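You operate a simulated robot arm through the tools that you are given. There is no shell and no other tool. Be economical: measure what you need, move in short steps, check, and stop when the job is done.

You are at the controls of a simulated robot arm. One attempt, no reset.

JOB
Set the height gauge to 60 MM on the yellow block.
Fine: slider down on the block, press the SET 60 key once, raise the slider, block into the yellow well. Hand force only on the gauges. Drop and damage nothing, leave nothing switched on.

It is judged by the outcome, as a careful person would: the job done as asked, and still so three seconds after it is handed in. It fails if anything else is knocked over, pushed out of place, dropped, spilled or broken.

ROBOT AND FRAMES
A 7-joint arm with a two-finger parallel gripper, fixed in place. Base frame: the origin is at the foot of the arm, x ahead of it, y to its left, z up. Units: m, rad, N and s.
With the tool pointing down near the work surface it reaches from about 0.3 to 0.7 m from the base axis. Its first joint turns from -1.152 to 1.152 rad. Payload 1.57 kg.
Tool frame: the origin (TCP) lies between the finger pads and is the grasp point; the fingertips stand 0.03 m ahead of it; z points along the fingers, y is the line along which they close. Largest opening 0.11 m; finger width 0.024, thickness 0.012; the body of the gripper, 0.048 by 0.112 m, starts 0.078 m behind the TCP.
Orientation is that of the tool frame in the base frame, as [roll, pitch, yaw] about the fixed x, y, z axes, in that order (R = Rz(yaw) Ry(pitch) Rx(roll)). With the fingers straight down and closing along the base's y, the tool's x points along the base's -x, its y along +y and its z along -z.

CONTROLS
- The arm moves only by the tool apply_moves. Its argument "moves" is a list of rows, each a list of 3 entries, a list of its own where there are three numbers: the shift along the base's x, y, z in m, then the turn, a rotation vector about the base's x, y, z in rad, then the closure, from 0 (fully open) to 1 (shut). In form: [[[dx, dy, dz], [ax, ay, az], jaw], ...]. A call has 1 to 12 rows; each row shifts and turns the commanded pose from where the row before left it. Each row takes 0.2 s and may step no farther than 0.05 m and 0.15 rad from the row before; otherwise, or with a gripper value out of range, the whole call is refused. A pose out of reach is approached as far as the arm can. The call stops where the force on the tool passes 40 N (or 10 N more than at its start, if that is more) or the arm is blocked; 0.2 s more then pass. The fingers move at their own pace (about 0.108 m/s each) and stop on an object; they squeeze with about 28 N. The grip force told is the motor's: it shows also when the fingers shut on nothing. Time passes only in rows, and 0.2 s behind the last, so rows that do not move let the fingers close. The reply holds the time, the measured pose of the TCP, the force on the tool along the base axes, the opening and the grip force, in the units named above and with some noise.
- Cameras (640 x 400 px; columns grow to the right, rows downward): "scene" is fixed at [0.1625, -0.4032, 1.3832]; the picture's right is [0.74, -0.68, 0.00], its down [-0.51, -0.56, -0.65] and it looks along [0.44, 0.48, -0.76] (base axes); focal length 214 px, centre (320, 200). "wrist" rides on the gripper at [0.07, 0.016, -0.141] in the tool frame; the picture's right is [-0.23, 0.97, 0.00], its down [-0.86, -0.20, -0.48] and it looks along [-0.47, -0.11, 0.88] (tool axes); focal length 222 px, centre (320, 200). There is no depth. A picture from a camera that has moved, and an enlarged one, comes with that camera's place and axes in the base frame and with its lens.
- get_image(camera): a new picture of that camera. It takes no simulated time.
- inspect(camera, box): a new picture of the part [left, top, right, bottom] of that camera's present view, enlarged. It takes no simulated time.
- sign_off(): hands the job in; it is judged then, once.

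Go step by step. Nothing tells you positions but the pictures and the camera data: compare them with the known pose of the tool, close in by small moves and look again before you grip or let go. The budget is 120 turns and 64 pictures, counting those below and the enlarged ones. Unless the task says otherwise, let go and move clear before handing in, and close with one line.

The tools are called after "Request:" as name(argument=value, ...) on one line, values as JSON. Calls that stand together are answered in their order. apply_moves: Moves the arm, as the interface text tells. Its arguments: {"type":"object","properties":{"moves":{"type":"array"}},"required":["moves"]} The other tools are called the same way: get_image (camera) takes a picture; inspect (camera, box) takes an enlarged picture of a part of a camera's view; sign_off () hands the job in.

At the start:

```text
time_s: 0.0
eef_pos: [0.3527, -0.0646, 1.1895]
tcp_rot: [3.141, 0.001, -3.14]
force: [-0.5, -0.1, 0.0]
width: 0.11
finger_force: 0.1
```

scene: 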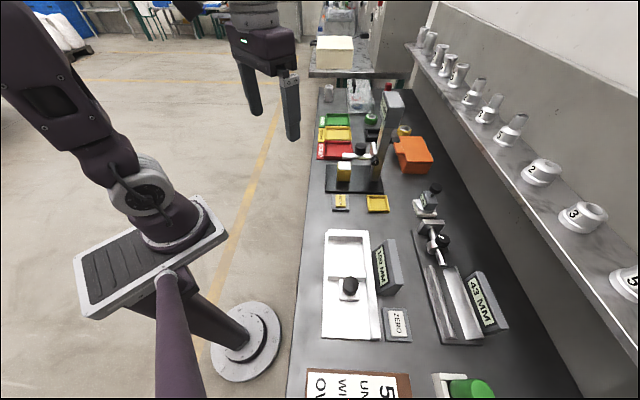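
wrist: 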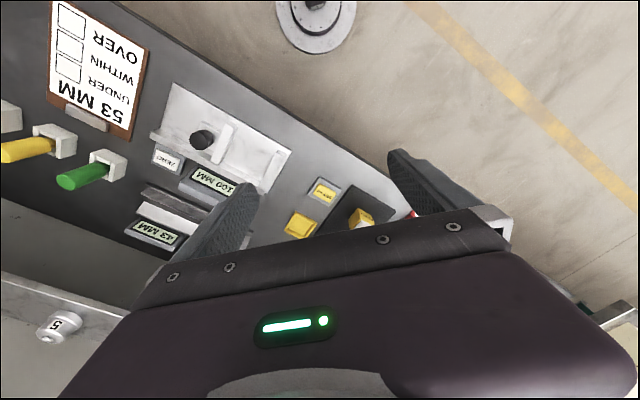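

I see a height gauge with a post and a yellow block on its base, with a small key plate and a yellow well nearby. I'll enlarge that area to get details.

Request:
inspect(camera="scene", box=[300, 80, 450, 220])

Request:
inspect(camera="scene", box=[290, 180, 530, 400])

```text
2.86 times, centred on (375, 150) of scene
camera zoom: at [0.1625, -0.4032, 1.3832], right [0.74, -0.68, 0.0], down [-0.51, -0.56, -0.65], along [0.44, 0.48, -0.76], focal length 613 px, centre (163, 343)
```

zoom: 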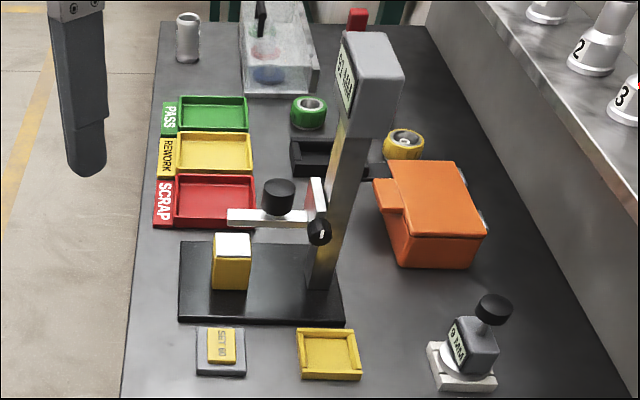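

```text
1.82 times, centred on (410, 290) of scene
camera zoom: at [0.1625, -0.4032, 1.3832], right [0.74, -0.68, 0.0], down [-0.51, -0.56, -0.65], along [0.44, 0.48, -0.76], focal length 390 px, centre (156, 36)
```

zoom: 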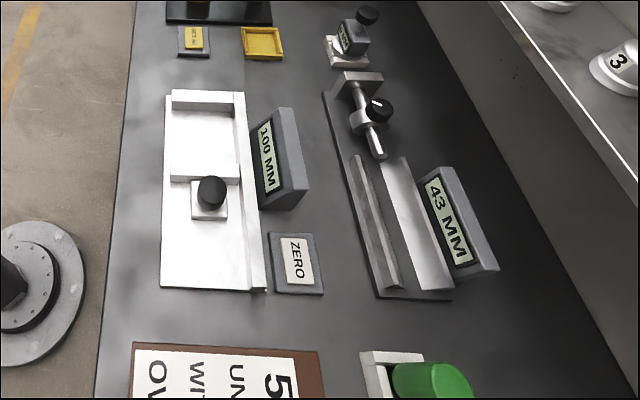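

The gauge sits at 45° to the base frame, the block is near (0.62,-0.03), the key near (0.545,-0.09), and the well near (0.636,-0.187). I'll move the wrist closer to look.

Request:
apply_moves(moves=[[[0.03, 0.02, -0.02], [0, 0, 0], 0], [[0.03, 0.02, -0.02], [0, 0, 0], 0], [[0.02, 0.02, -0.02], [0, 0, 0], 0], [[0, 0, 0], [0, 0, 0], 0]])

Request:
get_image(camera="wrist")

```text
time_s: 1.0
eef_pos: [0.4343, -0.0031, 1.1272]
tcp_rot: [-3.141, 0.001, 3.141]
force: [-0.4, 0.3, -0.2]
width: 0.11
finger_force: 0.1
```

```text
59 pictures are left
camera wrist: at [0.3639, 0.012, 1.2693], right [0.23, 0.97, 0.0], down [0.85, -0.2, 0.48], along [0.47, -0.11, -0.88], focal length 222 px, centre (320, 200)
```

wrist: 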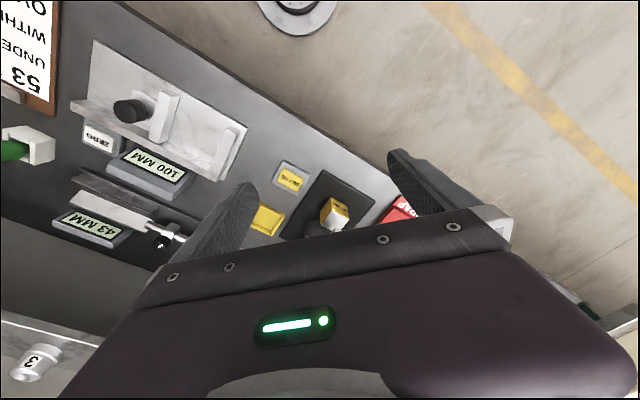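

The gripper hides the gauge from here. I'll yaw −45° so the tool lines up with the gauge, with the camera on the outer side, and look again.

Request:
apply_moves(moves=[[[0.01, 0, 0], [0, 0, -0.131], 0], [[0.01, 0, 0], [0, 0, -0.131], 0], [[0.01, 0, 0], [0, 0, -0.131], 0], [[0.01, 0, 0], [0, 0, -0.131], 0], [[0.01, 0, 0], [0, 0, -0.131], 0], [[0.01, 0, 0], [0, 0, -0.13], 0], [[0, 0, 0], [-0.1, -0.1, 0], 0], [[0, 0, 0], [-0.1, -0.1, 0], 0], [[0, 0, 0], [-0.1, -0.1, 0], 0], [[0, 0, 0], [0, 0, 0], 0]])

Request:
get_image(camera="wrist")

```text
time_s: 3.2
eef_pos: [0.4942, -0.0032, 1.1291]
tcp_rot: [3.14, 0.428, 2.355]
force: [1.1, 0.2, -0.5]
width: 0.1098
finger_force: 0.1
```

```text
58 pictures are left
camera wrist: at [0.4187, 0.0928, 1.23], right [0.83, 0.54, 0.09], down [0.27, -0.55, 0.79], along [0.48, -0.63, -0.61], focal length 222 px, centre (320, 200)
```

wrist: 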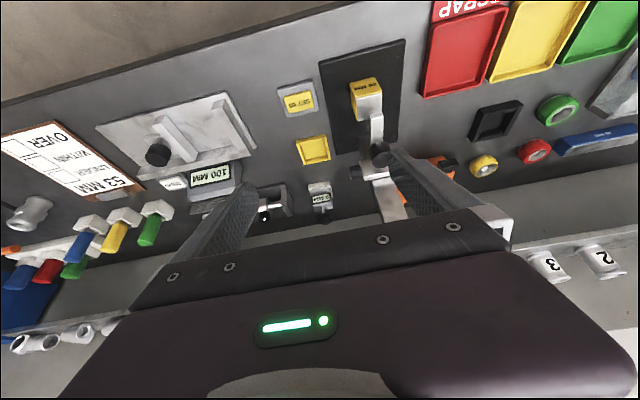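

The gauge is now visible from the outer side, so I'll enlarge it.

Request:
inspect(camera="wrist", box=[270, 30, 450, 220])

```text
2.11 times, centred on (360, 125) of wrist
camera zoom: at [0.4187, 0.0928, 1.23], right [0.83, 0.54, 0.09], down [0.27, -0.55, 0.79], along [0.48, -0.63, -0.61], focal length 468 px, centre (236, 358)
```

zoom: 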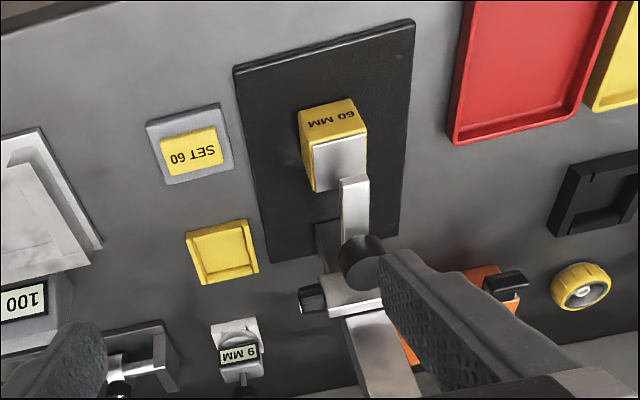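

The block's centre is about (0.635,-0.015) with its top near 0.875. The slider knob is near (0.667,-0.051,0.95), and a side knob on the carriage is near (0.672,-0.116,0.927). I'll check that side knob and the display closely.

Request:
inspect(camera="scene", box=[345, 130, 395, 185])

Request:
inspect(camera="scene", box=[370, 85, 410, 125])

Request:
inspect(camera="scene", box=[410, 210, 460, 260])

```text
7.27 times, centred on (370, 158) of scene
camera zoom: at [0.1625, -0.4032, 1.3832], right [0.74, -0.68, 0.0], down [-0.51, -0.56, -0.65], along [0.44, 0.48, -0.76], focal length 1560 px, centre (-44, 509)
```

zoom: 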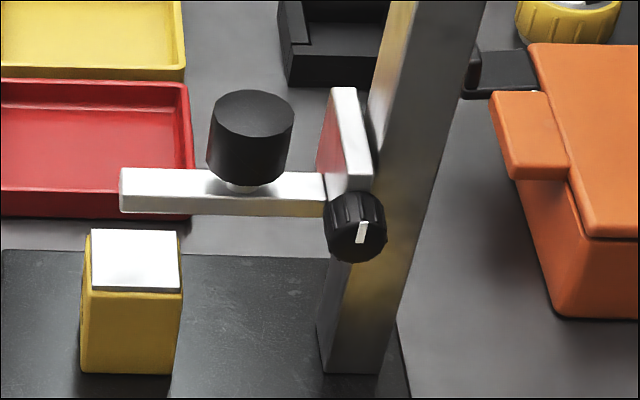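

```text
10.00 times, centred on (390, 105) of scene
camera zoom: at [0.1625, -0.4032, 1.3832], right [0.74, -0.68, 0.0], down [-0.51, -0.56, -0.65], along [0.44, 0.48, -0.76], focal length 2145 px, centre (-380, 1150)
```

zoom: 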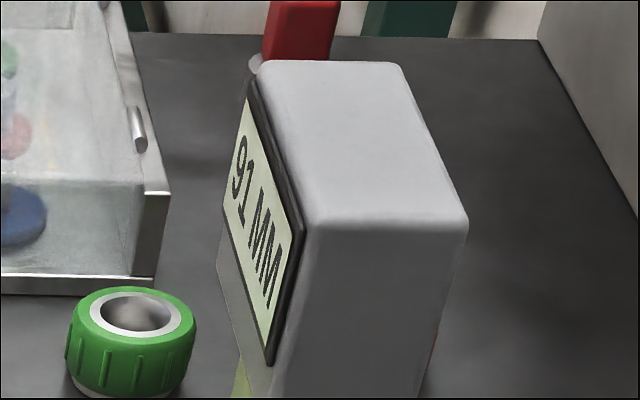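

```text
8.00 times, centred on (435, 235) of scene
camera zoom: at [0.1625, -0.4032, 1.3832], right [0.74, -0.68, 0.0], down [-0.51, -0.56, -0.65], along [0.44, 0.48, -0.76], focal length 1716 px, centre (-600, -80)
```

zoom: 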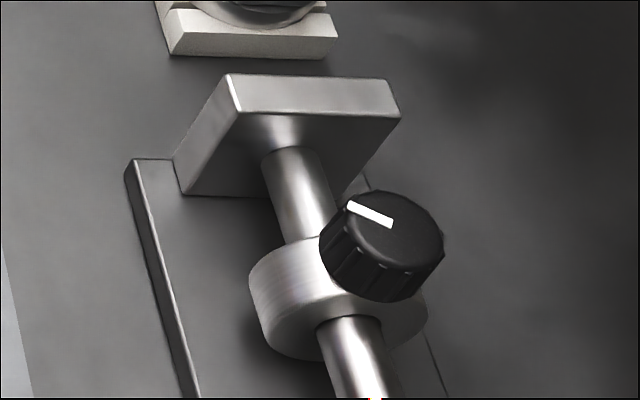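

The display reads 91 MM, with the arm roughly 30 mm above the block. I'll bring the open gripper above the slider knob, with the closing line along the gauge's u axis and a slight tilt away from the post.

Request:
apply_moves(moves=[[[0.0322, -0.0072, -0.0158], [0.078, 0.078, 0], 0], [[0.0322, -0.0072, -0.0158], [0.078, 0.078, 0], 0], [[0.0322, -0.0072, -0.0158], [0, 0, 0], 0], [[0.0322, -0.0072, -0.0158], [0, 0, 0], 0], [[0.0322, -0.0072, -0.0158], [0, 0, 0], 0], [[0, 0, 0], [0, 0, 0], 0]])

Request:
get_image(camera="wrist")

Request:
inspect(camera="scene", box=[310, 50, 430, 200])

```text
time_s: 4.6
eef_pos: [0.6559, -0.0407, 1.05]
tcp_rot: [-3.141, 0.202, 2.357]
force: [-0.4, -0.5, -0.4]
width: 0.11
finger_force: 0.1
```

```text
53 pictures are left
camera wrist: at [0.5988, 0.0389, 1.1739], right [0.85, 0.53, 0.05], down [0.38, -0.66, 0.64], along [0.37, -0.52, -0.77], focal length 222 px, centre (320, 200)
```

wrist: 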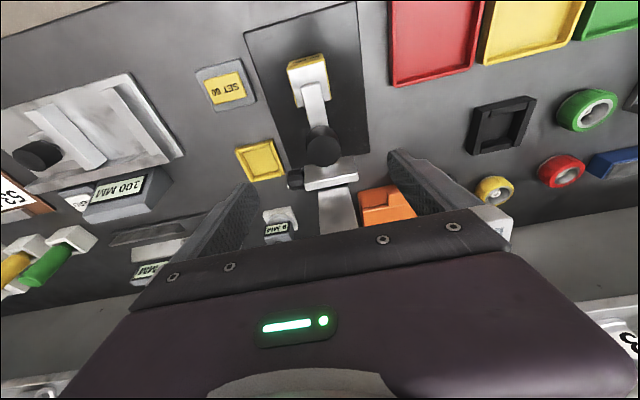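

```text
2.67 times, centred on (370, 125) of scene
camera zoom: at [0.1625, -0.4032, 1.3832], right [0.74, -0.68, 0.0], down [-0.51, -0.56, -0.65], along [0.44, 0.48, -0.76], focal length 572 px, centre (187, 400)
```

zoom: 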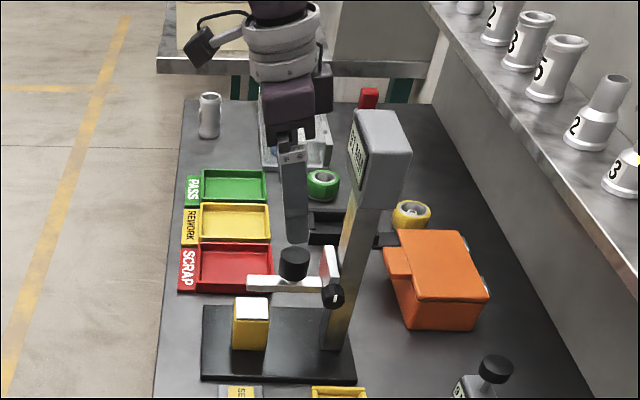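

The knob works out at about (0.668,-0.048,0.95). I'll lower the open fingers around it.

Request:
apply_moves(moves=[[[0.006, -0.003, -0.02], [0, 0, 0], 0], [[0.003, -0.002, -0.025], [0, 0, 0], 0], [[0.002, -0.001, -0.025], [0, 0, 0], 0], [[0.0, -0.001, -0.025], [0, 0, 0], 0], [[0, 0, 0], [0, 0, 0], 0]])

Request:
get_image(camera="wrist")

Request:
inspect(camera="scene", box=[320, 80, 420, 190])

```text
time_s: 5.8
eef_pos: [0.667, -0.0475, 0.9549]
tcp_rot: [-3.14, 0.204, 2.356]
force: [0.5, -0.7, -0.4]
width: 0.11
finger_force: 0.1
```

```text
51 pictures are left
camera wrist: at [0.6096, 0.0329, 1.0798], right [0.85, 0.53, 0.05], down [0.38, -0.66, 0.64], along [0.37, -0.53, -0.77], focal length 222 px, centre (320, 200)
```

wrist: 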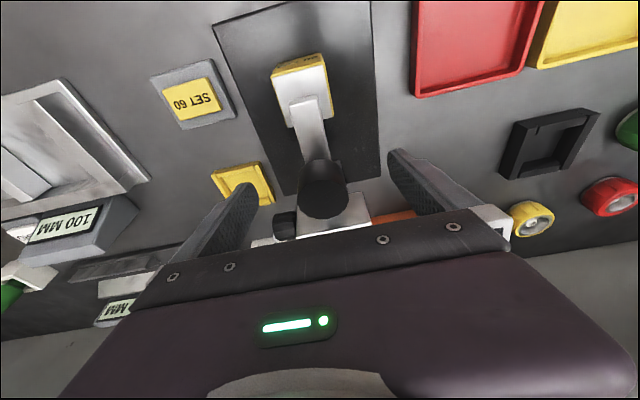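

```text
3.64 times, centred on (370, 135) of scene
camera zoom: at [0.1625, -0.4032, 1.3832], right [0.74, -0.68, 0.0], down [-0.51, -0.56, -0.65], along [0.44, 0.48, -0.76], focal length 780 px, centre (138, 436)
```

zoom: 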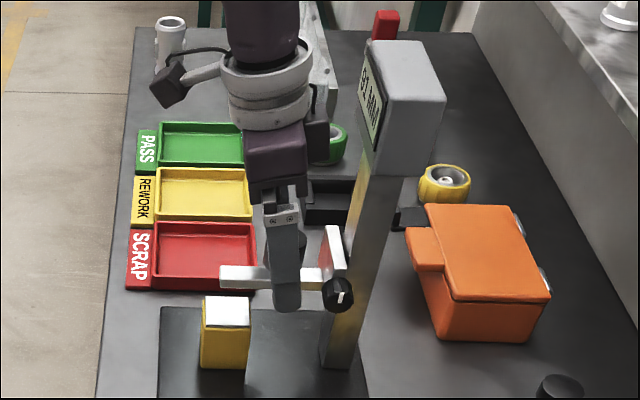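

The knob sits at the TCP, offset about 3 mm along u. I'll correct that and close.

Request:
apply_moves(moves=[[[0.0022, 0.0022, -0.002], [0, 0, 0], 0.3], [[0, 0, 0], [0, 0, 0], 0.6], [[0, 0, 0], [0, 0, 0], 0.8], [[0, 0, 0], [0, 0, 0], 0.8]])

```text
time_s: 6.8
eef_pos: [0.668, -0.0453, 0.9533]
tcp_rot: [-3.138, 0.204, 2.354]
force: [-11.5, -6.6, -1.6]
width: 0.0375
finger_force: 44.1
```

Gripped at 37.5 mm. There's a side load of about −13 N along u, so I'll ease the tool back slightly to relieve it.

Request:
apply_moves(moves=[[[-0.001, -0.001, 0], [0, 0, 0], 0.8], [[0, 0, 0], [0, 0, 0], 0.8]])

```text
time_s: 7.4
eef_pos: [0.6683, -0.045, 0.9535]
tcp_rot: [-3.141, 0.203, 2.356]
force: [-5.7, -3.7, -2.3]
width: 0.0377
finger_force: 43.3
```

Request:
apply_moves(moves=[[[-0.001, -0.0005, -0.002], [0, 0, 0], 0.8], [[0, 0, -0.003], [0, 0, 0], 0.8], [[0, 0, 0], [0, 0, 0], 0.8]])

Request:
inspect(camera="scene", box=[320, 80, 420, 190])

```text
time_s: 8.2
eef_pos: [0.6679, -0.0458, 0.9492]
tcp_rot: [3.138, 0.205, 2.359]
force: [5.9, 6.6, 1.6]
width: 0.0377
finger_force: 43.8
```

```text
3.64 times, centred on (370, 135) of scene
camera zoom: at [0.1626, -0.403, 1.3832], right [0.74, -0.68, 0.0], down [-0.51, -0.56, -0.65], along [0.44, 0.48, -0.76], focal length 780 px, centre (138, 436)
```

zoom: 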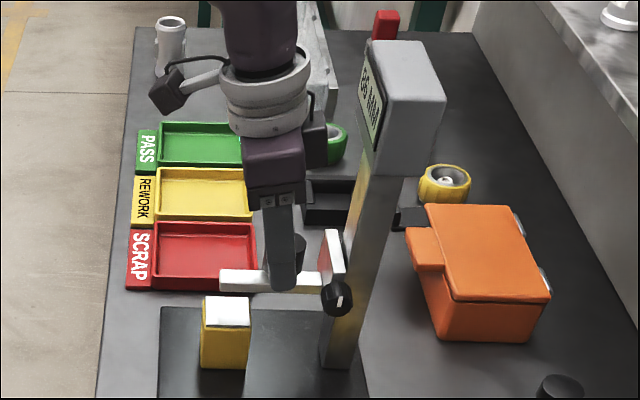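

The slider follows with little force and the display has dropped, so it isn't locked. I'll keep lowering in small steps.

Request:
apply_moves(moves=[[[0.0004, 0.0004, -0.004], [0, 0, 0], 0.8], [[0, 0, -0.004], [0, 0, 0], 0.8], [[0, 0, -0.004], [0, 0, 0], 0.8], [[0, 0, -0.003], [0, 0, 0], 0.8], [[0, 0, 0], [0, 0, 0], 0.8]])

Request:
inspect(camera="scene", box=[320, 80, 420, 190])

```text
time_s: 9.4
eef_pos: [0.6691, -0.0456, 0.9319]
tcp_rot: [3.138, 0.207, 2.357]
force: [26.2, 10.6, -0.2]
width: 0.0379
finger_force: 44.2
```

```text
3.64 times, centred on (370, 135) of scene
camera zoom: at [0.1632, -0.403, 1.3832], right [0.74, -0.68, 0.0], down [-0.51, -0.56, -0.65], along [0.44, 0.48, -0.76], focal length 780 px, centre (138, 436)
```

zoom: 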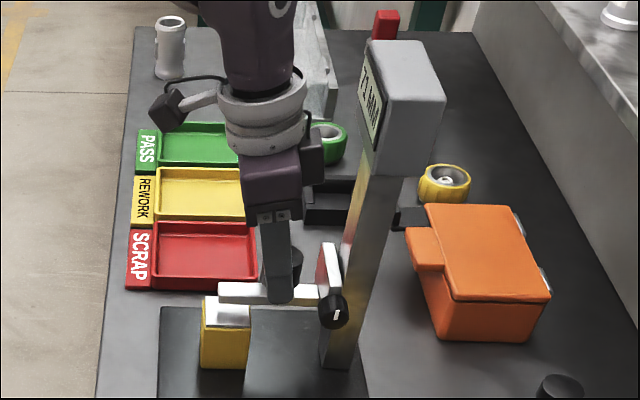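

The display reads 71 or 72 and the side force has grown, so I'll relieve it before going on.

Request:
apply_moves(moves=[[[0.002, 0.001, 0], [0, 0, 0], 0.8], [[0, 0, 0], [0, 0, 0], 0.8]])

```text
time_s: 10.0
eef_pos: [0.6679, -0.0445, 0.9321]
tcp_rot: [-3.14, 0.202, 2.356]
force: [9.5, 6.4, -0.7]
width: 0.0378
finger_force: 43.8
```

Request:
apply_moves(moves=[[[0.0012, 0.0006, -0.002], [0, 0, 0], 0.8], [[0, 0, -0.002], [0, 0, 0], 0.8], [[0, 0, -0.002], [0, 0, 0], 0.8], [[0, 0, 0], [0, 0, 0], 0.8]])

Request:
inspect(camera="scene", box=[340, 80, 420, 180])

```text
time_s: 11.0
eef_pos: [0.6689, -0.0456, 0.9279]
tcp_rot: [-3.134, 0.201, 2.355]
force: [-15.3, -8.9, -0.1]
width: 0.0377
finger_force: 43.4
```

```text
4.00 times, centred on (380, 130) of scene
camera zoom: at [0.1621, -0.4035, 1.3831], right [0.74, -0.68, 0.0], down [-0.51, -0.56, -0.65], along [0.44, 0.48, -0.76], focal length 858 px, centre (80, 480)
```

zoom: 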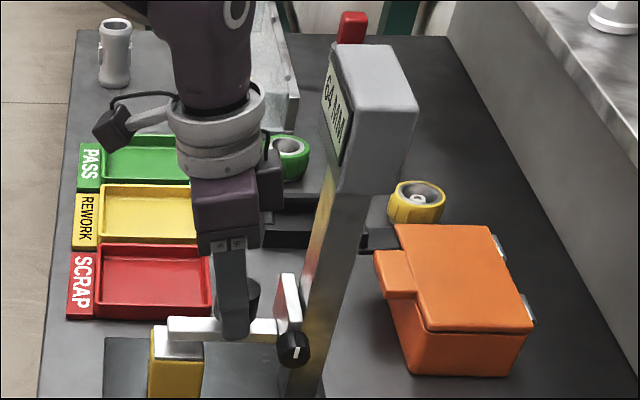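

It reads about 64 MM, so I'll go on in 1 mm steps and watch the vertical force.

Request:
apply_moves(moves=[[[-0.0009, -0.0006, -0.001], [0, 0, 0], 0.8], [[0, 0, -0.001], [0, 0, 0], 0.8], [[0, 0, 0], [0, 0, 0], 0.8]])

Request:
inspect(camera="scene", box=[335, 90, 405, 190])

```text
time_s: 11.8
eef_pos: [0.668, -0.0455, 0.9255]
tcp_rot: [-3.14, 0.204, 2.355]
force: [-25.6, -6.6, -1.1]
width: 0.0376
finger_force: 44.2
```

```text
4.00 times, centred on (370, 140) of scene
camera zoom: at [0.1618, -0.4034, 1.3832], right [0.74, -0.68, 0.0], down [-0.51, -0.56, -0.65], along [0.44, 0.48, -0.76], focal length 858 px, centre (120, 440)
```

zoom: 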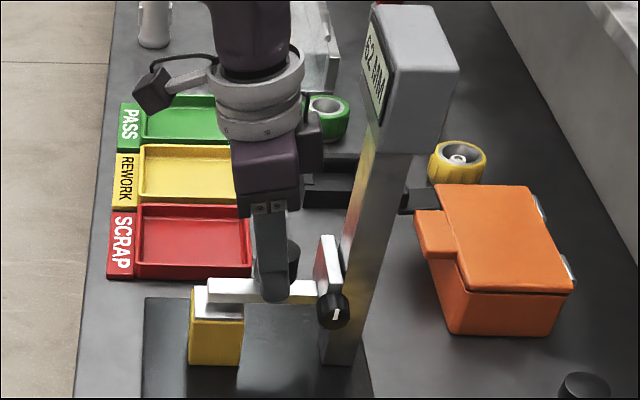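

It reads 62 MM, and the side load fluctuates. I'll hold for a moment to see whether it settles.

Request:
apply_moves(moves=[[[0, 0, 0], [0, 0, 0], 0.8], [[0, 0, 0], [0, 0, 0], 0.8], [[0, 0, 0], [0, 0, 0], 0.8]])

Request:
inspect(camera="scene", box=[345, 145, 385, 180])

Request:
inspect(camera="wrist", box=[230, 20, 430, 220])

```text
time_s: 12.6
eef_pos: [0.6679, -0.046, 0.9255]
tcp_rot: [-3.141, 0.202, 2.355]
force: [-26.3, -9.7, -2.2]
width: 0.0379
finger_force: 43.4
```

```text
11.43 times, centred on (365, 162) of scene
camera zoom: at [0.1619, -0.4035, 1.3832], right [0.74, -0.68, 0.0], down [-0.51, -0.56, -0.65], along [0.44, 0.48, -0.76], focal length 2451 px, centre (-194, 629)
```

zoom: 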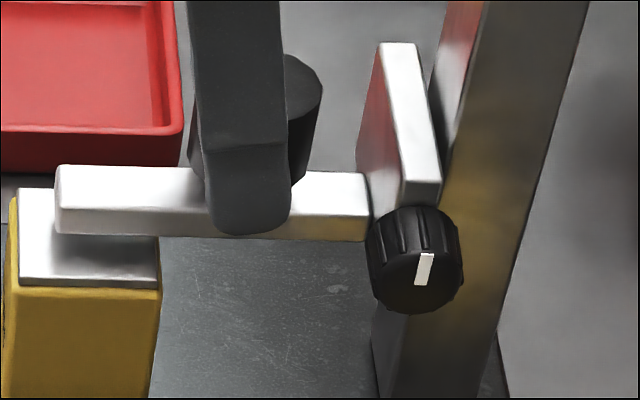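

```text
2.00 times, centred on (330, 120) of wrist
camera zoom: at [0.6106, 0.0339, 1.0501], right [0.85, 0.53, 0.04], down [0.38, -0.67, 0.64], along [0.37, -0.53, -0.77], focal length 444 px, centre (300, 360)
```

zoom: 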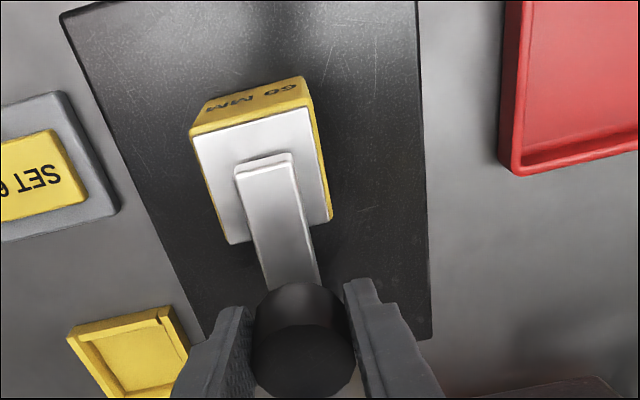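

The jaw is almost on the block. I'll relieve the side load again.

Request:
apply_moves(moves=[[[-0.0016, -0.0005, 0], [0, 0, 0], 0.8], [[0, 0, 0], [0, 0, 0], 0.8], [[0, 0, 0], [0, 0, 0], 0.8]])

```text
time_s: 13.4
eef_pos: [0.6679, -0.0448, 0.9264]
tcp_rot: [3.14, 0.207, 2.357]
force: [-7.0, -8.3, -1.4]
width: 0.0374
finger_force: 44.1
```

Request:
apply_moves(moves=[[[-0.0005, -0.0004, -0.001], [0, 0, 0], 0.8], [[0, 0, -0.001], [0, 0, 0], 0.8], [[0, 0, 0], [0, 0, 0], 0.8]])

Request:
inspect(camera="scene", box=[335, 90, 405, 190])

```text
time_s: 14.2
eef_pos: [0.6678, -0.0448, 0.9238]
tcp_rot: [3.138, 0.208, 2.357]
force: [5.8, -1.1, -0.4]
width: 0.0376
finger_force: 43.8
```

```text
4.00 times, centred on (370, 140) of scene
camera zoom: at [0.1626, -0.4032, 1.3831], right [0.74, -0.68, 0.0], down [-0.51, -0.56, -0.65], along [0.44, 0.48, -0.76], focal length 858 px, centre (120, 440)
```

zoom: 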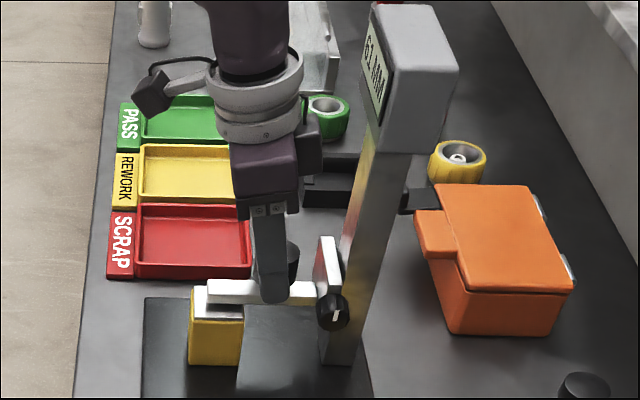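

It reads about 61, so I'll continue down 1 mm at a time and read the display enlarged.

Request:
apply_moves(moves=[[[0, 0, -0.001], [0, 0, 0], 0.8], [[0, 0, -0.001], [0, 0, 0], 0.8], [[0, 0, 0], [0, 0, 0], 0.8]])

Request:
inspect(camera="scene", box=[370, 85, 410, 125])

```text
time_s: 15.0
eef_pos: [0.6673, -0.045, 0.921]
tcp_rot: [3.142, 0.203, 2.357]
force: [10.3, 2.1, 0.0]
width: 0.0376
finger_force: 43.9
```

```text
10.00 times, centred on (390, 105) of scene
camera zoom: at [0.1628, -0.4031, 1.3832], right [0.74, -0.68, 0.0], down [-0.51, -0.56, -0.65], along [0.44, 0.48, -0.76], focal length 2145 px, centre (-380, 1150)
```

zoom: 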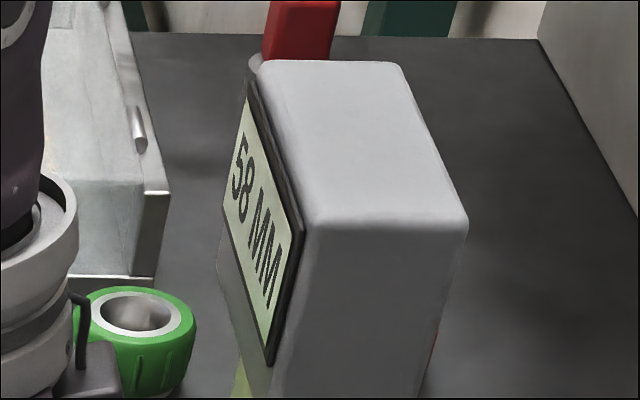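

It reads 58 MM with still no contact force, so the zero is off, as expected. I'll keep lowering in 1 mm steps.

Request:
apply_moves(moves=[[[0.0003, 0.0003, -0.001], [0, 0, 0], 0.8], [[0, 0, -0.001], [0, 0, 0], 0.8], [[0, 0, 0], [0, 0, 0], 0.8]])

Request:
inspect(camera="scene", box=[340, 150, 380, 185])

```text
time_s: 15.8
eef_pos: [0.6668, -0.0455, 0.9195]
tcp_rot: [3.14, 0.203, 2.355]
force: [12.6, 1.9, 11.5]
width: 0.0378
finger_force: 43.5
```

```text
11.43 times, centred on (360, 168) of scene
camera zoom: at [0.1626, -0.4032, 1.3832], right [0.74, -0.68, 0.0], down [-0.51, -0.56, -0.65], along [0.44, 0.48, -0.76], focal length 2451 px, centre (-137, 571)
```

zoom: 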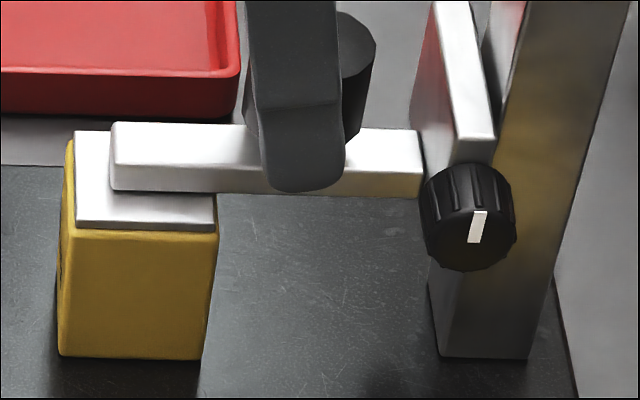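

There's contact at about 11 N upward. I'll release the knob, back up along the tool axis, and check that the slider stays on the block.

Request:
apply_moves(moves=[[[0, 0, 0], [0, 0, 0], 0.5], [[0, 0, 0], [0, 0, 0], 0.2], [[0, 0, 0], [0, 0, 0], 0.0], [[-0.003, 0.003, 0.02], [0, 0, 0], 0], [[-0.005, 0.005, 0.035], [0, 0, 0], 0], [[-0.005, 0.005, 0.04], [0, 0, 0], 0], [[0, 0, 0.03], [0, 0, 0], 0], [[0, 0, 0], [0, 0, 0], 0]])

Request:
inspect(camera="scene", box=[320, 85, 420, 220])

Request:
get_image(camera="wrist")

```text
time_s: 17.6
eef_pos: [0.656, -0.0303, 1.0446]
tcp_rot: [-3.141, 0.203, 2.357]
force: [-0.4, -0.3, 0.0]
width: 0.1098
finger_force: 0.1
```

```text
2.96 times, centred on (370, 152) of scene
camera zoom: at [0.1625, -0.4032, 1.3832], right [0.74, -0.68, 0.0], down [-0.51, -0.56, -0.65], along [0.44, 0.48, -0.76], focal length 636 px, centre (172, 341)
```

zoom: 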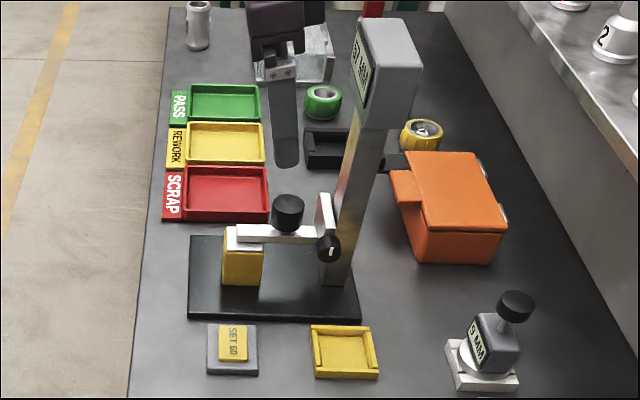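

```text
39 pictures are left
camera wrist: at [0.5977, 0.0479, 1.1691], right [0.85, 0.53, 0.05], down [0.38, -0.66, 0.64], along [0.37, -0.53, -0.77], focal length 222 px, centre (320, 200)
```

wrist: 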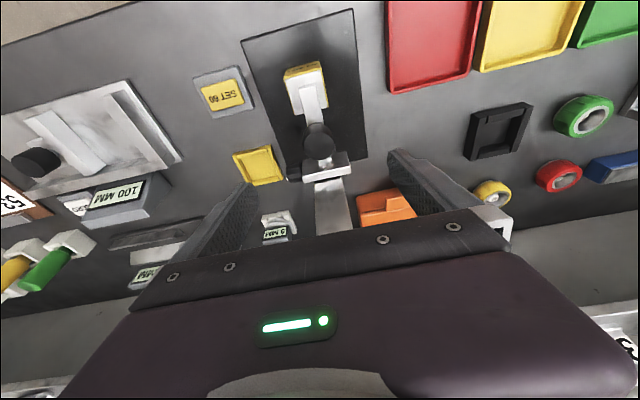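

The slider rests on the block by itself. The key top is near (0.540,-0.097,0.818), so I'll straighten the tool, close the fingers and hover over it.

Request:
apply_moves(moves=[[[-0.029, -0.017, 0], [0.07, 0.07, 0], 0.5], [[-0.029, -0.017, 0], [0.073, 0.073, 0], 1], [[-0.029, -0.017, -0.02], [0, 0, 0], 1], [[-0.029, -0.0165, -0.03], [0, 0, 0], 1], [[0, 0, -0.04], [0, 0, 0], 1], [[0, 0, -0.04], [0, 0, 0], 1], [[0, 0, 0], [0, 0, 0], 1]])

Request:
get_image(camera="wrist")

Request:
inspect(camera="scene", box=[310, 130, 410, 230])

```text
time_s: 19.2
eef_pos: [0.5379, -0.1013, 0.9145]
tcp_rot: [-3.141, 0.001, 2.357]
force: [-0.2, 0.1, -0.4]
width: 0.0
finger_force: 21.5
```

```text
38 pictures are left
camera wrist: at [0.4998, -0.0412, 1.0561], right [0.85, 0.53, 0.0], down [0.46, -0.75, 0.48], along [0.25, -0.41, -0.88], focal length 222 px, centre (320, 200)
```

wrist: 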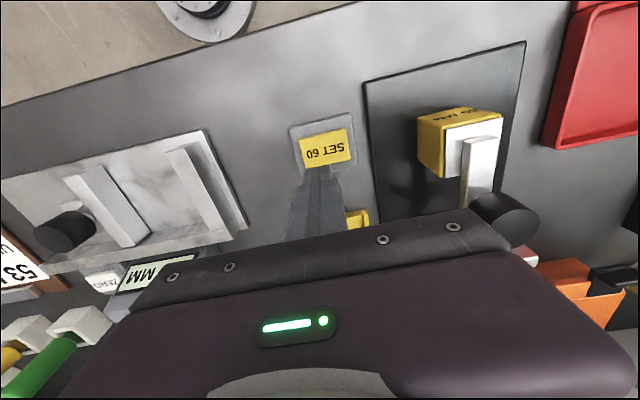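

```text
4.00 times, centred on (360, 180) of scene
camera zoom: at [0.1625, -0.4032, 1.3832], right [0.74, -0.68, 0.0], down [-0.51, -0.56, -0.65], along [0.44, 0.48, -0.76], focal length 858 px, centre (160, 280)
```

zoom: 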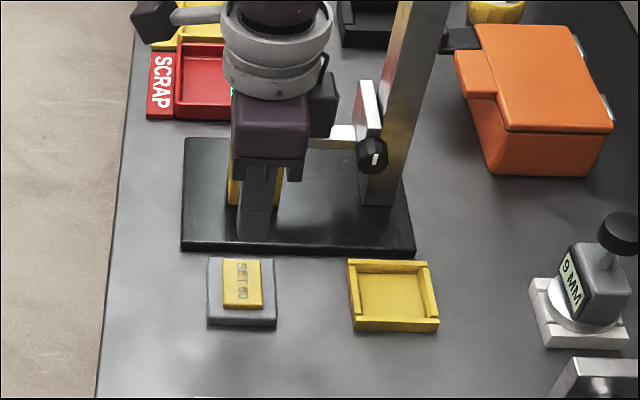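

The key is centred at about (0.540,-0.095). I'll shift over it and descend to just above.

Request:
apply_moves(moves=[[[0.002, 0.006, -0.02], [0, 0, 0], 1], [[0, 0, -0.02], [0, 0, 0], 1], [[0, 0, -0.014], [0, 0, 0], 1], [[0, 0, 0], [0, 0, 0], 1]])

Request:
inspect(camera="scene", box=[310, 160, 400, 230])

Request:
inspect(camera="wrist", box=[250, 100, 410, 220])

```text
time_s: 20.2
eef_pos: [0.5397, -0.0952, 0.8592]
tcp_rot: [-3.142, 0.002, 2.356]
force: [0.6, 0.5, -0.9]
width: 0.0001
finger_force: 21.4
```

```text
5.71 times, centred on (355, 195) of scene
camera zoom: at [0.1625, -0.4032, 1.3832], right [0.74, -0.68, 0.0], down [-0.51, -0.56, -0.65], along [0.44, 0.48, -0.76], focal length 1226 px, centre (120, 229)
```

zoom: 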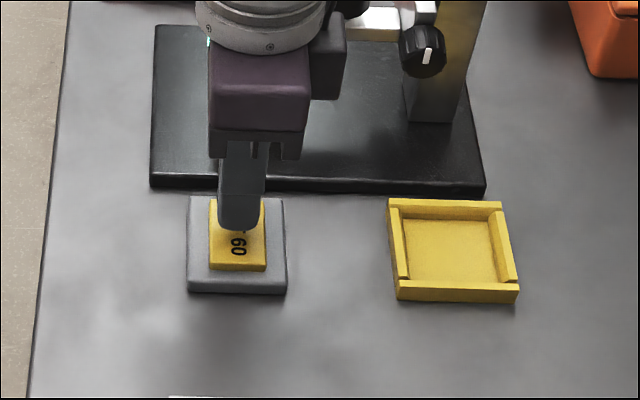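

```text
3.33 times, centred on (330, 160) of wrist
camera zoom: at [0.5014, -0.0345, 1.0015], right [0.85, 0.53, 0.0], down [0.46, -0.75, 0.48], along [0.25, -0.41, -0.88], focal length 740 px, centre (287, 333)
```

zoom: 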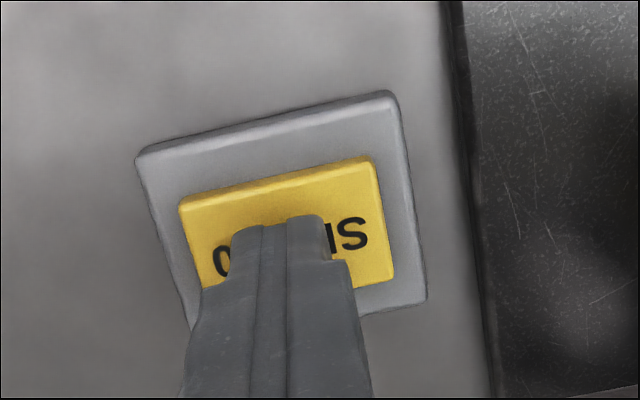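

The fingertips are centred over the key. I'll press down in small steps and watch the force.

Request:
apply_moves(moves=[[[0, 0, -0.003], [0, 0, 0], 1], [[0, 0, -0.003], [0, 0, 0], 1], [[0, 0, -0.002], [0, 0, 0], 1], [[0, 0, 0], [0, 0, 0], 1]])

```text
time_s: 21.2
eef_pos: [0.5407, -0.0934, 0.852]
tcp_rot: [3.141, 0.0, 2.357]
force: [0.4, -0.2, 0.3]
width: 0.0
finger_force: 21.5
```

Request:
apply_moves(moves=[[[0, 0, -0.002], [0, 0, 0], 1], [[0, 0, -0.002], [0, 0, 0], 1], [[0, 0, 0], [0, 0, 0], 1]])

Request:
inspect(camera="scene", box=[370, 85, 410, 125])

```text
time_s: 22.0
eef_pos: [0.5392, -0.0947, 0.8482]
tcp_rot: [-3.141, 0.001, 2.357]
force: [0.2, 0.5, 1.8]
width: 0.0
finger_force: 21.5
```

```text
10.00 times, centred on (390, 105) of scene
camera zoom: at [0.1625, -0.4032, 1.3832], right [0.74, -0.68, 0.0], down [-0.51, -0.56, -0.65], along [0.44, 0.48, -0.76], focal length 2145 px, centre (-380, 1150)
```

zoom: 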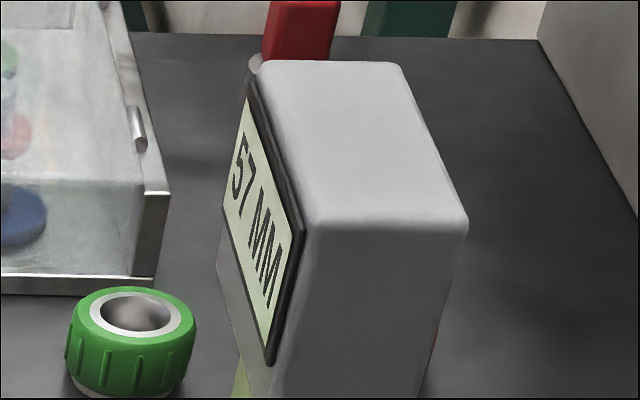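

Contact with the key is just starting at 1.8 N, and the gauge still reads 57. I'll press a bit further.

Request:
apply_moves(moves=[[[0, 0, -0.001], [0, 0, 0], 1], [[0, 0, -0.001], [0, 0, 0], 1], [[0, 0, 0], [0, 0, 0], 1]])

Request:
inspect(camera="scene", box=[370, 85, 410, 125])

```text
time_s: 22.8
eef_pos: [0.5402, -0.0941, 0.8453]
tcp_rot: [-3.142, 0.002, 2.356]
force: [1.5, 0.3, 2.4]
width: 0.0
finger_force: 21.7
```

```text
10.00 times, centred on (390, 105) of scene
camera zoom: at [0.1625, -0.4032, 1.3832], right [0.74, -0.68, 0.0], down [-0.51, -0.56, -0.65], along [0.44, 0.48, -0.76], focal length 2145 px, centre (-380, 1150)
```

zoom: 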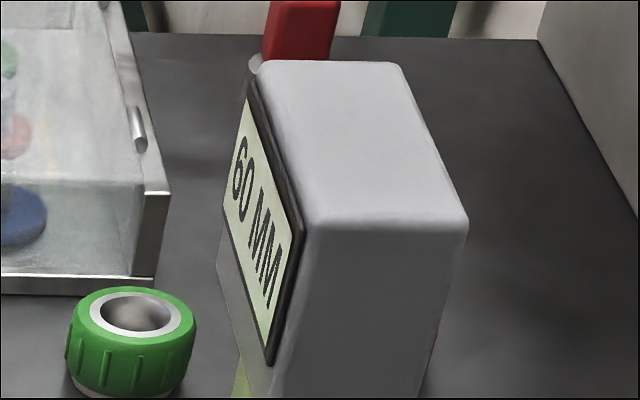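

The gauge reads 60 MM. I'll lift off the key and go back to above the slider knob, reversing the earlier path.

Request:
apply_moves(moves=[[[0, 0, 0.02], [0, 0, 0], 1], [[0, 0, 0.04], [0, 0, 0], 1], [[0, 0, 0.045], [0, 0, 0], 1], [[0, 0, 0.045], [0, 0, 0], 0.6], [[0, 0, 0.045], [0, 0, 0], 0.2], [[0.029, 0.016, 0], [-0.073, -0.073, 0], 0], [[0.029, 0.016, 0], [-0.07, -0.07, 0], 0], [[0.029, 0.016, 0], [0, 0, 0], 0], [[0.029, 0.016, 0], [0, 0, 0], 0], [[0, 0, 0], [0, 0, 0], 0]])

Request:
inspect(camera="scene", box=[320, 85, 420, 220])

```text
time_s: 25.0
eef_pos: [0.6563, -0.0308, 1.0413]
tcp_rot: [3.142, 0.204, 2.356]
force: [-0.4, 0.4, -1.1]
width: 0.1099
finger_force: 0.0
```

```text
2.96 times, centred on (370, 152) of scene
camera zoom: at [0.1625, -0.4032, 1.3832], right [0.74, -0.68, 0.0], down [-0.51, -0.56, -0.65], along [0.44, 0.48, -0.76], focal length 636 px, centre (172, 341)
```

zoom: 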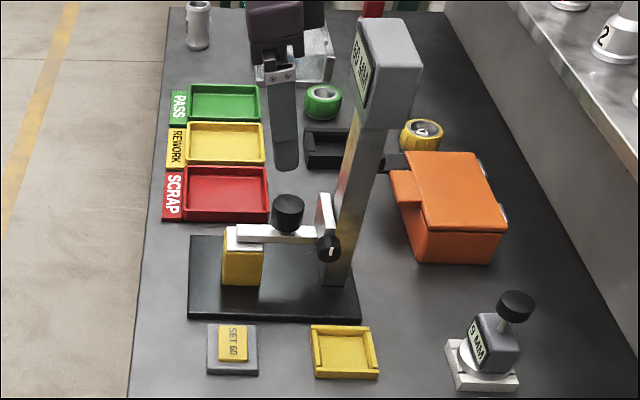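

Now I'll descend and re-grip the knob at the pose I released it from.

Request:
apply_moves(moves=[[[0, 0, -0.027], [0, 0, 0], 0], [[0.005, -0.006, -0.038], [0, 0, 0], 0], [[0.004, -0.005, -0.035], [0, 0, 0], 0], [[0.002, -0.003, -0.018], [0, 0, 0], 0], [[0, 0, 0], [0, 0, 0], 0.3], [[0, 0, 0], [0, 0, 0], 0.6], [[0, 0, 0], [0, 0, 0], 0.8], [[0, 0, 0], [0, 0, 0], 0.8]])

```text
time_s: 26.8
eef_pos: [0.6677, -0.0448, 0.9214]
tcp_rot: [-3.139, 0.204, 2.356]
force: [-8.2, -7.0, -1.2]
width: 0.0376
finger_force: 43.7
```

The knob is gripped with moderate side load. I'll raise it in steps while trimming the side load.

Request:
apply_moves(moves=[[[-0.0008, -0.0006, 0.003], [0, 0, 0], 0.8], [[0, 0, 0.005], [0, 0, 0], 0.8], [[0, 0, 0.006], [0, 0, 0], 0.8], [[0, 0, 0], [0, 0, 0], 0.8]])

```text
time_s: 27.8
eef_pos: [0.6667, -0.0441, 0.937]
tcp_rot: [3.14, 0.206, 2.356]
force: [6.0, -5.4, -4.1]
width: 0.0377
finger_force: 43.2
```

Request:
apply_moves(moves=[[[0, 0, 0.006], [0, 0, 0], 0.8], [[0, 0, 0.006], [0, 0, 0], 0.8], [[0, 0, 0.006], [0, 0, 0], 0.8], [[0, 0, 0], [0, 0, 0], 0.8]])

Request:
inspect(camera="scene", box=[320, 75, 420, 210])

```text
time_s: 28.8
eef_pos: [0.6676, -0.0443, 0.9545]
tcp_rot: [3.141, 0.204, 2.356]
force: [14.0, -5.3, -3.1]
width: 0.0375
finger_force: 43.1
```

```text
2.96 times, centred on (370, 142) of scene
camera zoom: at [0.163, -0.4034, 1.3831], right [0.74, -0.68, 0.0], down [-0.51, -0.56, -0.65], along [0.44, 0.48, -0.76], focal length 636 px, centre (172, 370)
```

zoom: 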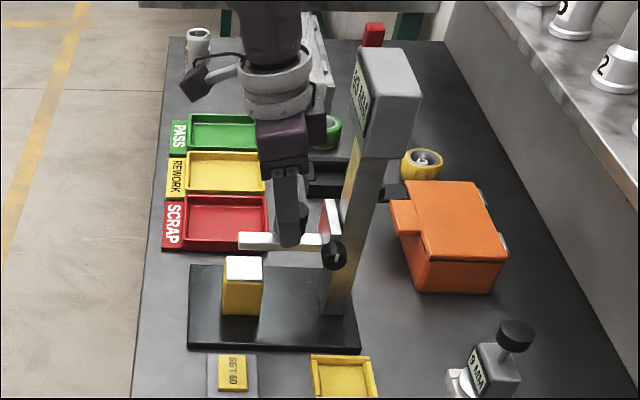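

Request:
apply_moves(moves=[[[0.001, 0.0, 0.006], [0, 0, 0], 0.8], [[0, 0, 0.006], [0, 0, 0], 0.8], [[0, 0, 0.006], [0, 0, 0], 0.8], [[0, 0, 0], [0, 0, 0], 0.8]])

```text
time_s: 29.8
eef_pos: [0.6677, -0.0444, 0.9739]
tcp_rot: [3.141, 0.203, 2.355]
force: [6.6, -2.0, -3.5]
width: 0.0376
finger_force: 43.3
```

The gap is about 55 mm, which is enough. I'll raise slightly more, release, withdraw outward and check that the slider stays up.

Request:
apply_moves(moves=[[[0, 0, 0.004], [0, 0, 0], 0.8], [[0, 0, 0], [0, 0, 0], 0.5], [[0, 0, 0], [0, 0, 0], 0.2], [[0, 0, 0], [0, 0, 0], 0.0], [[-0.003, 0.003, 0.02], [0, 0, 0], 0], [[-0.005, 0.005, 0.03], [0, 0, 0], 0], [[-0.02, 0.02, 0.03], [0, 0, 0], 0], [[-0.035, 0.035, 0], [0, 0, 0], 0], [[-0.03, 0.03, 0], [0, 0, 0], 0], [[0, 0, 0], [0, 0, 0], 0]])

Request:
inspect(camera="scene", box=[320, 75, 420, 210])

```text
time_s: 32.0
eef_pos: [0.5747, 0.0486, 1.0575]
tcp_rot: [3.141, 0.204, 2.358]
force: [0.5, 0.3, -0.3]
width: 0.1099
finger_force: 0.0
```

```text
2.96 times, centred on (370, 142) of scene
camera zoom: at [0.1625, -0.4032, 1.3832], right [0.74, -0.68, 0.0], down [-0.51, -0.56, -0.65], along [0.44, 0.48, -0.76], focal length 636 px, centre (172, 370)
```

zoom: 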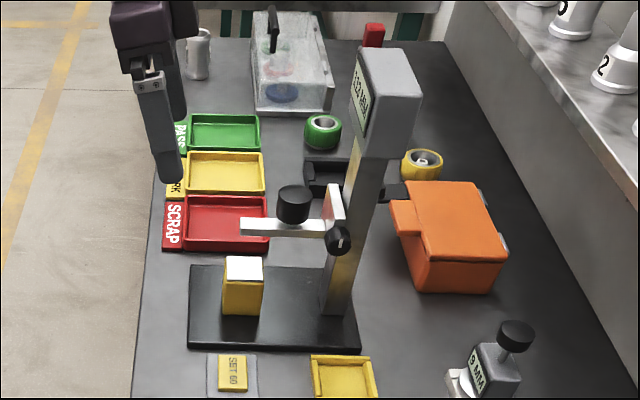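

The slider stays up at about 122 MM. To take the block I'll tilt the tool to about 0.8 rad and approach from the outer side under the slider arm, stopping first at a pre-grasp point.

Request:
apply_moves(moves=[[[0, 0, -0.02], [-0.105, -0.105, 0], 0.2], [[0, 0, -0.03], [-0.105, -0.105, 0], 0.25], [[0, 0, -0.03], [-0.105, -0.105, 0], 0.25], [[0, 0, -0.03], [-0.105, -0.105, 0], 0.25], [[0, 0, 0], [0, 0, 0], 0.25], [[0, 0, 0], [0, 0, 0], 0.25]])

Request:
get_image(camera="wrist")

Request:
inspect(camera="scene", box=[280, 75, 420, 210])

```text
time_s: 33.4
eef_pos: [0.574, 0.0482, 0.9468]
tcp_rot: [-3.141, 0.799, 2.357]
force: [-0.7, 0.3, 0.1]
width: 0.0826
finger_force: 0.0
```

```text
29 pictures are left
camera wrist: at [0.4792, 0.1639, 0.9953], right [0.8, 0.58, 0.16], down [0.04, -0.32, 0.95], along [0.6, -0.75, -0.28], focal length 222 px, centre (320, 200)
```

wrist: 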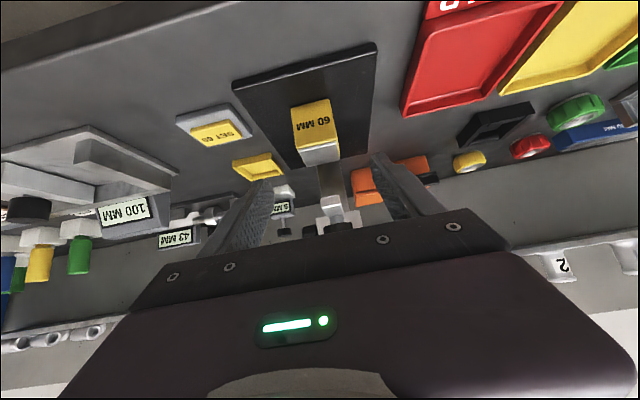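

```text
2.96 times, centred on (350, 142) of scene
camera zoom: at [0.1625, -0.4032, 1.3832], right [0.74, -0.68, 0.0], down [-0.51, -0.56, -0.65], along [0.44, 0.48, -0.76], focal length 636 px, centre (231, 370)
```

zoom: 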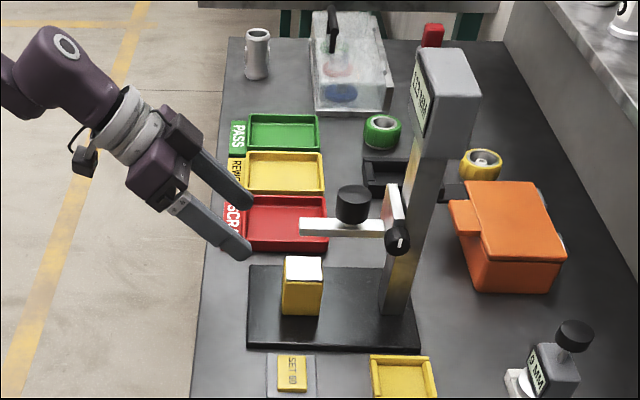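

The tool is lined up with the block. I'll advance part way and check.

Request:
apply_moves(moves=[[[0.01, -0.014, -0.025], [0, 0, 0], 0.25], [[0.011, -0.012, -0.025], [0, 0, 0], 0.25], [[0.011, -0.011, -0.015], [0, 0, 0], 0.25], [[0, 0, 0], [0, 0, 0], 0.25]])

Request:
inspect(camera="wrist", box=[220, 80, 430, 240])

Request:
inspect(camera="scene", box=[310, 110, 410, 200])

```text
time_s: 34.4
eef_pos: [0.6056, 0.0112, 0.8828]
tcp_rot: [-3.141, 0.798, 2.357]
force: [0.8, -0.2, -0.9]
width: 0.0828
finger_force: 0.0
```

```text
2.50 times, centred on (325, 160) of wrist
camera zoom: at [0.5106, 0.1283, 0.9319], right [0.8, 0.58, 0.16], down [0.04, -0.32, 0.95], along [0.6, -0.75, -0.28], focal length 555 px, centre (308, 300)
```

zoom: 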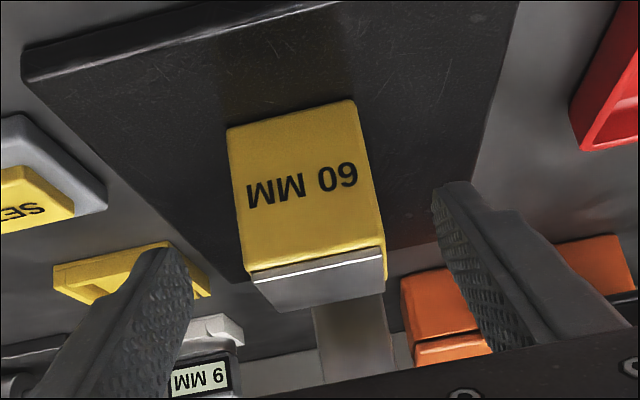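

```text
4.44 times, centred on (360, 155) of scene
camera zoom: at [0.1625, -0.4032, 1.3832], right [0.74, -0.68, 0.0], down [-0.51, -0.56, -0.65], along [0.44, 0.48, -0.76], focal length 953 px, centre (142, 400)
```

zoom: 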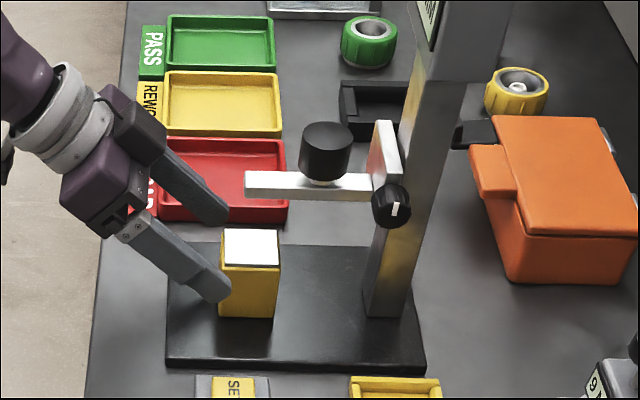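

The block is centred between the fingers. I'll advance to the grasp position.

Request:
apply_moves(moves=[[[0.012, -0.011, -0.012], [0, 0, 0], 0.25], [[0.011, -0.011, -0.013], [0, 0, 0], 0.25], [[0, 0, 0], [0, 0, 0], 0.25]])

Request:
inspect(camera="wrist", box=[220, 80, 430, 240])

Request:
inspect(camera="scene", box=[310, 110, 410, 200])

```text
time_s: 35.2
eef_pos: [0.6317, -0.0112, 0.8579]
tcp_rot: [-3.141, 0.798, 2.356]
force: [0.8, 0.6, 0.2]
width: 0.0823
finger_force: 0.0
```

```text
2.50 times, centred on (325, 160) of wrist
camera zoom: at [0.5347, 0.1066, 0.9063], right [0.8, 0.58, 0.16], down [0.04, -0.32, 0.95], along [0.6, -0.75, -0.28], focal length 555 px, centre (308, 300)
```

zoom: 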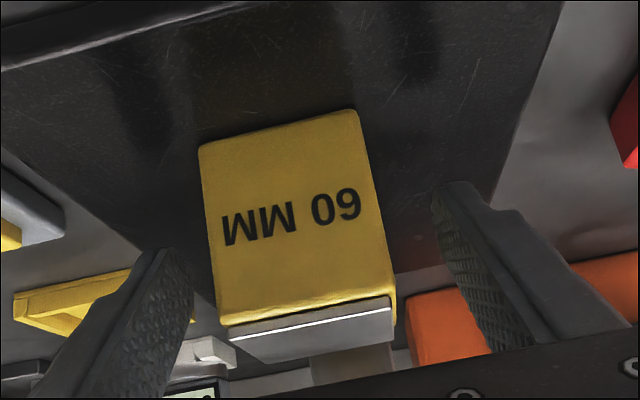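

```text
4.44 times, centred on (360, 155) of scene
camera zoom: at [0.1625, -0.4032, 1.3832], right [0.74, -0.68, 0.0], down [-0.51, -0.56, -0.65], along [0.44, 0.48, -0.76], focal length 953 px, centre (142, 400)
```

zoom: 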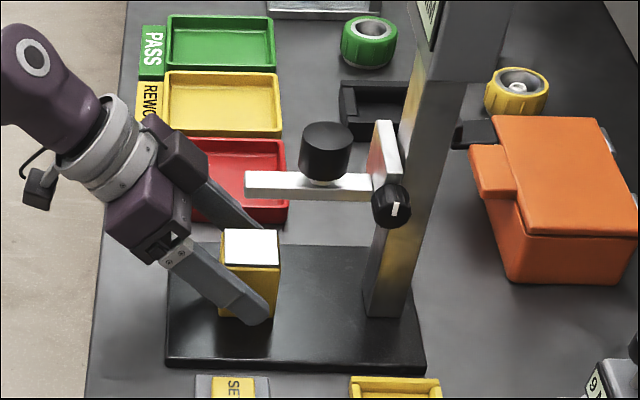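

The computed block centre matches the TCP in u, and the fingers straddle the block. I'll close.

Request:
apply_moves(moves=[[[0, 0, 0], [0, 0, 0], 0.45], [[0, 0, 0], [0, 0, 0], 0.6], [[0, 0, 0], [0, 0, 0], 0.75], [[0, 0, 0], [0, 0, 0], 0.75]])

```text
time_s: 36.2
eef_pos: [0.6288, -0.0105, 0.8574]
tcp_rot: [3.141, 0.798, 2.356]
force: [-0.4, -0.5, 0.5]
width: 0.0478
finger_force: 28.3
```

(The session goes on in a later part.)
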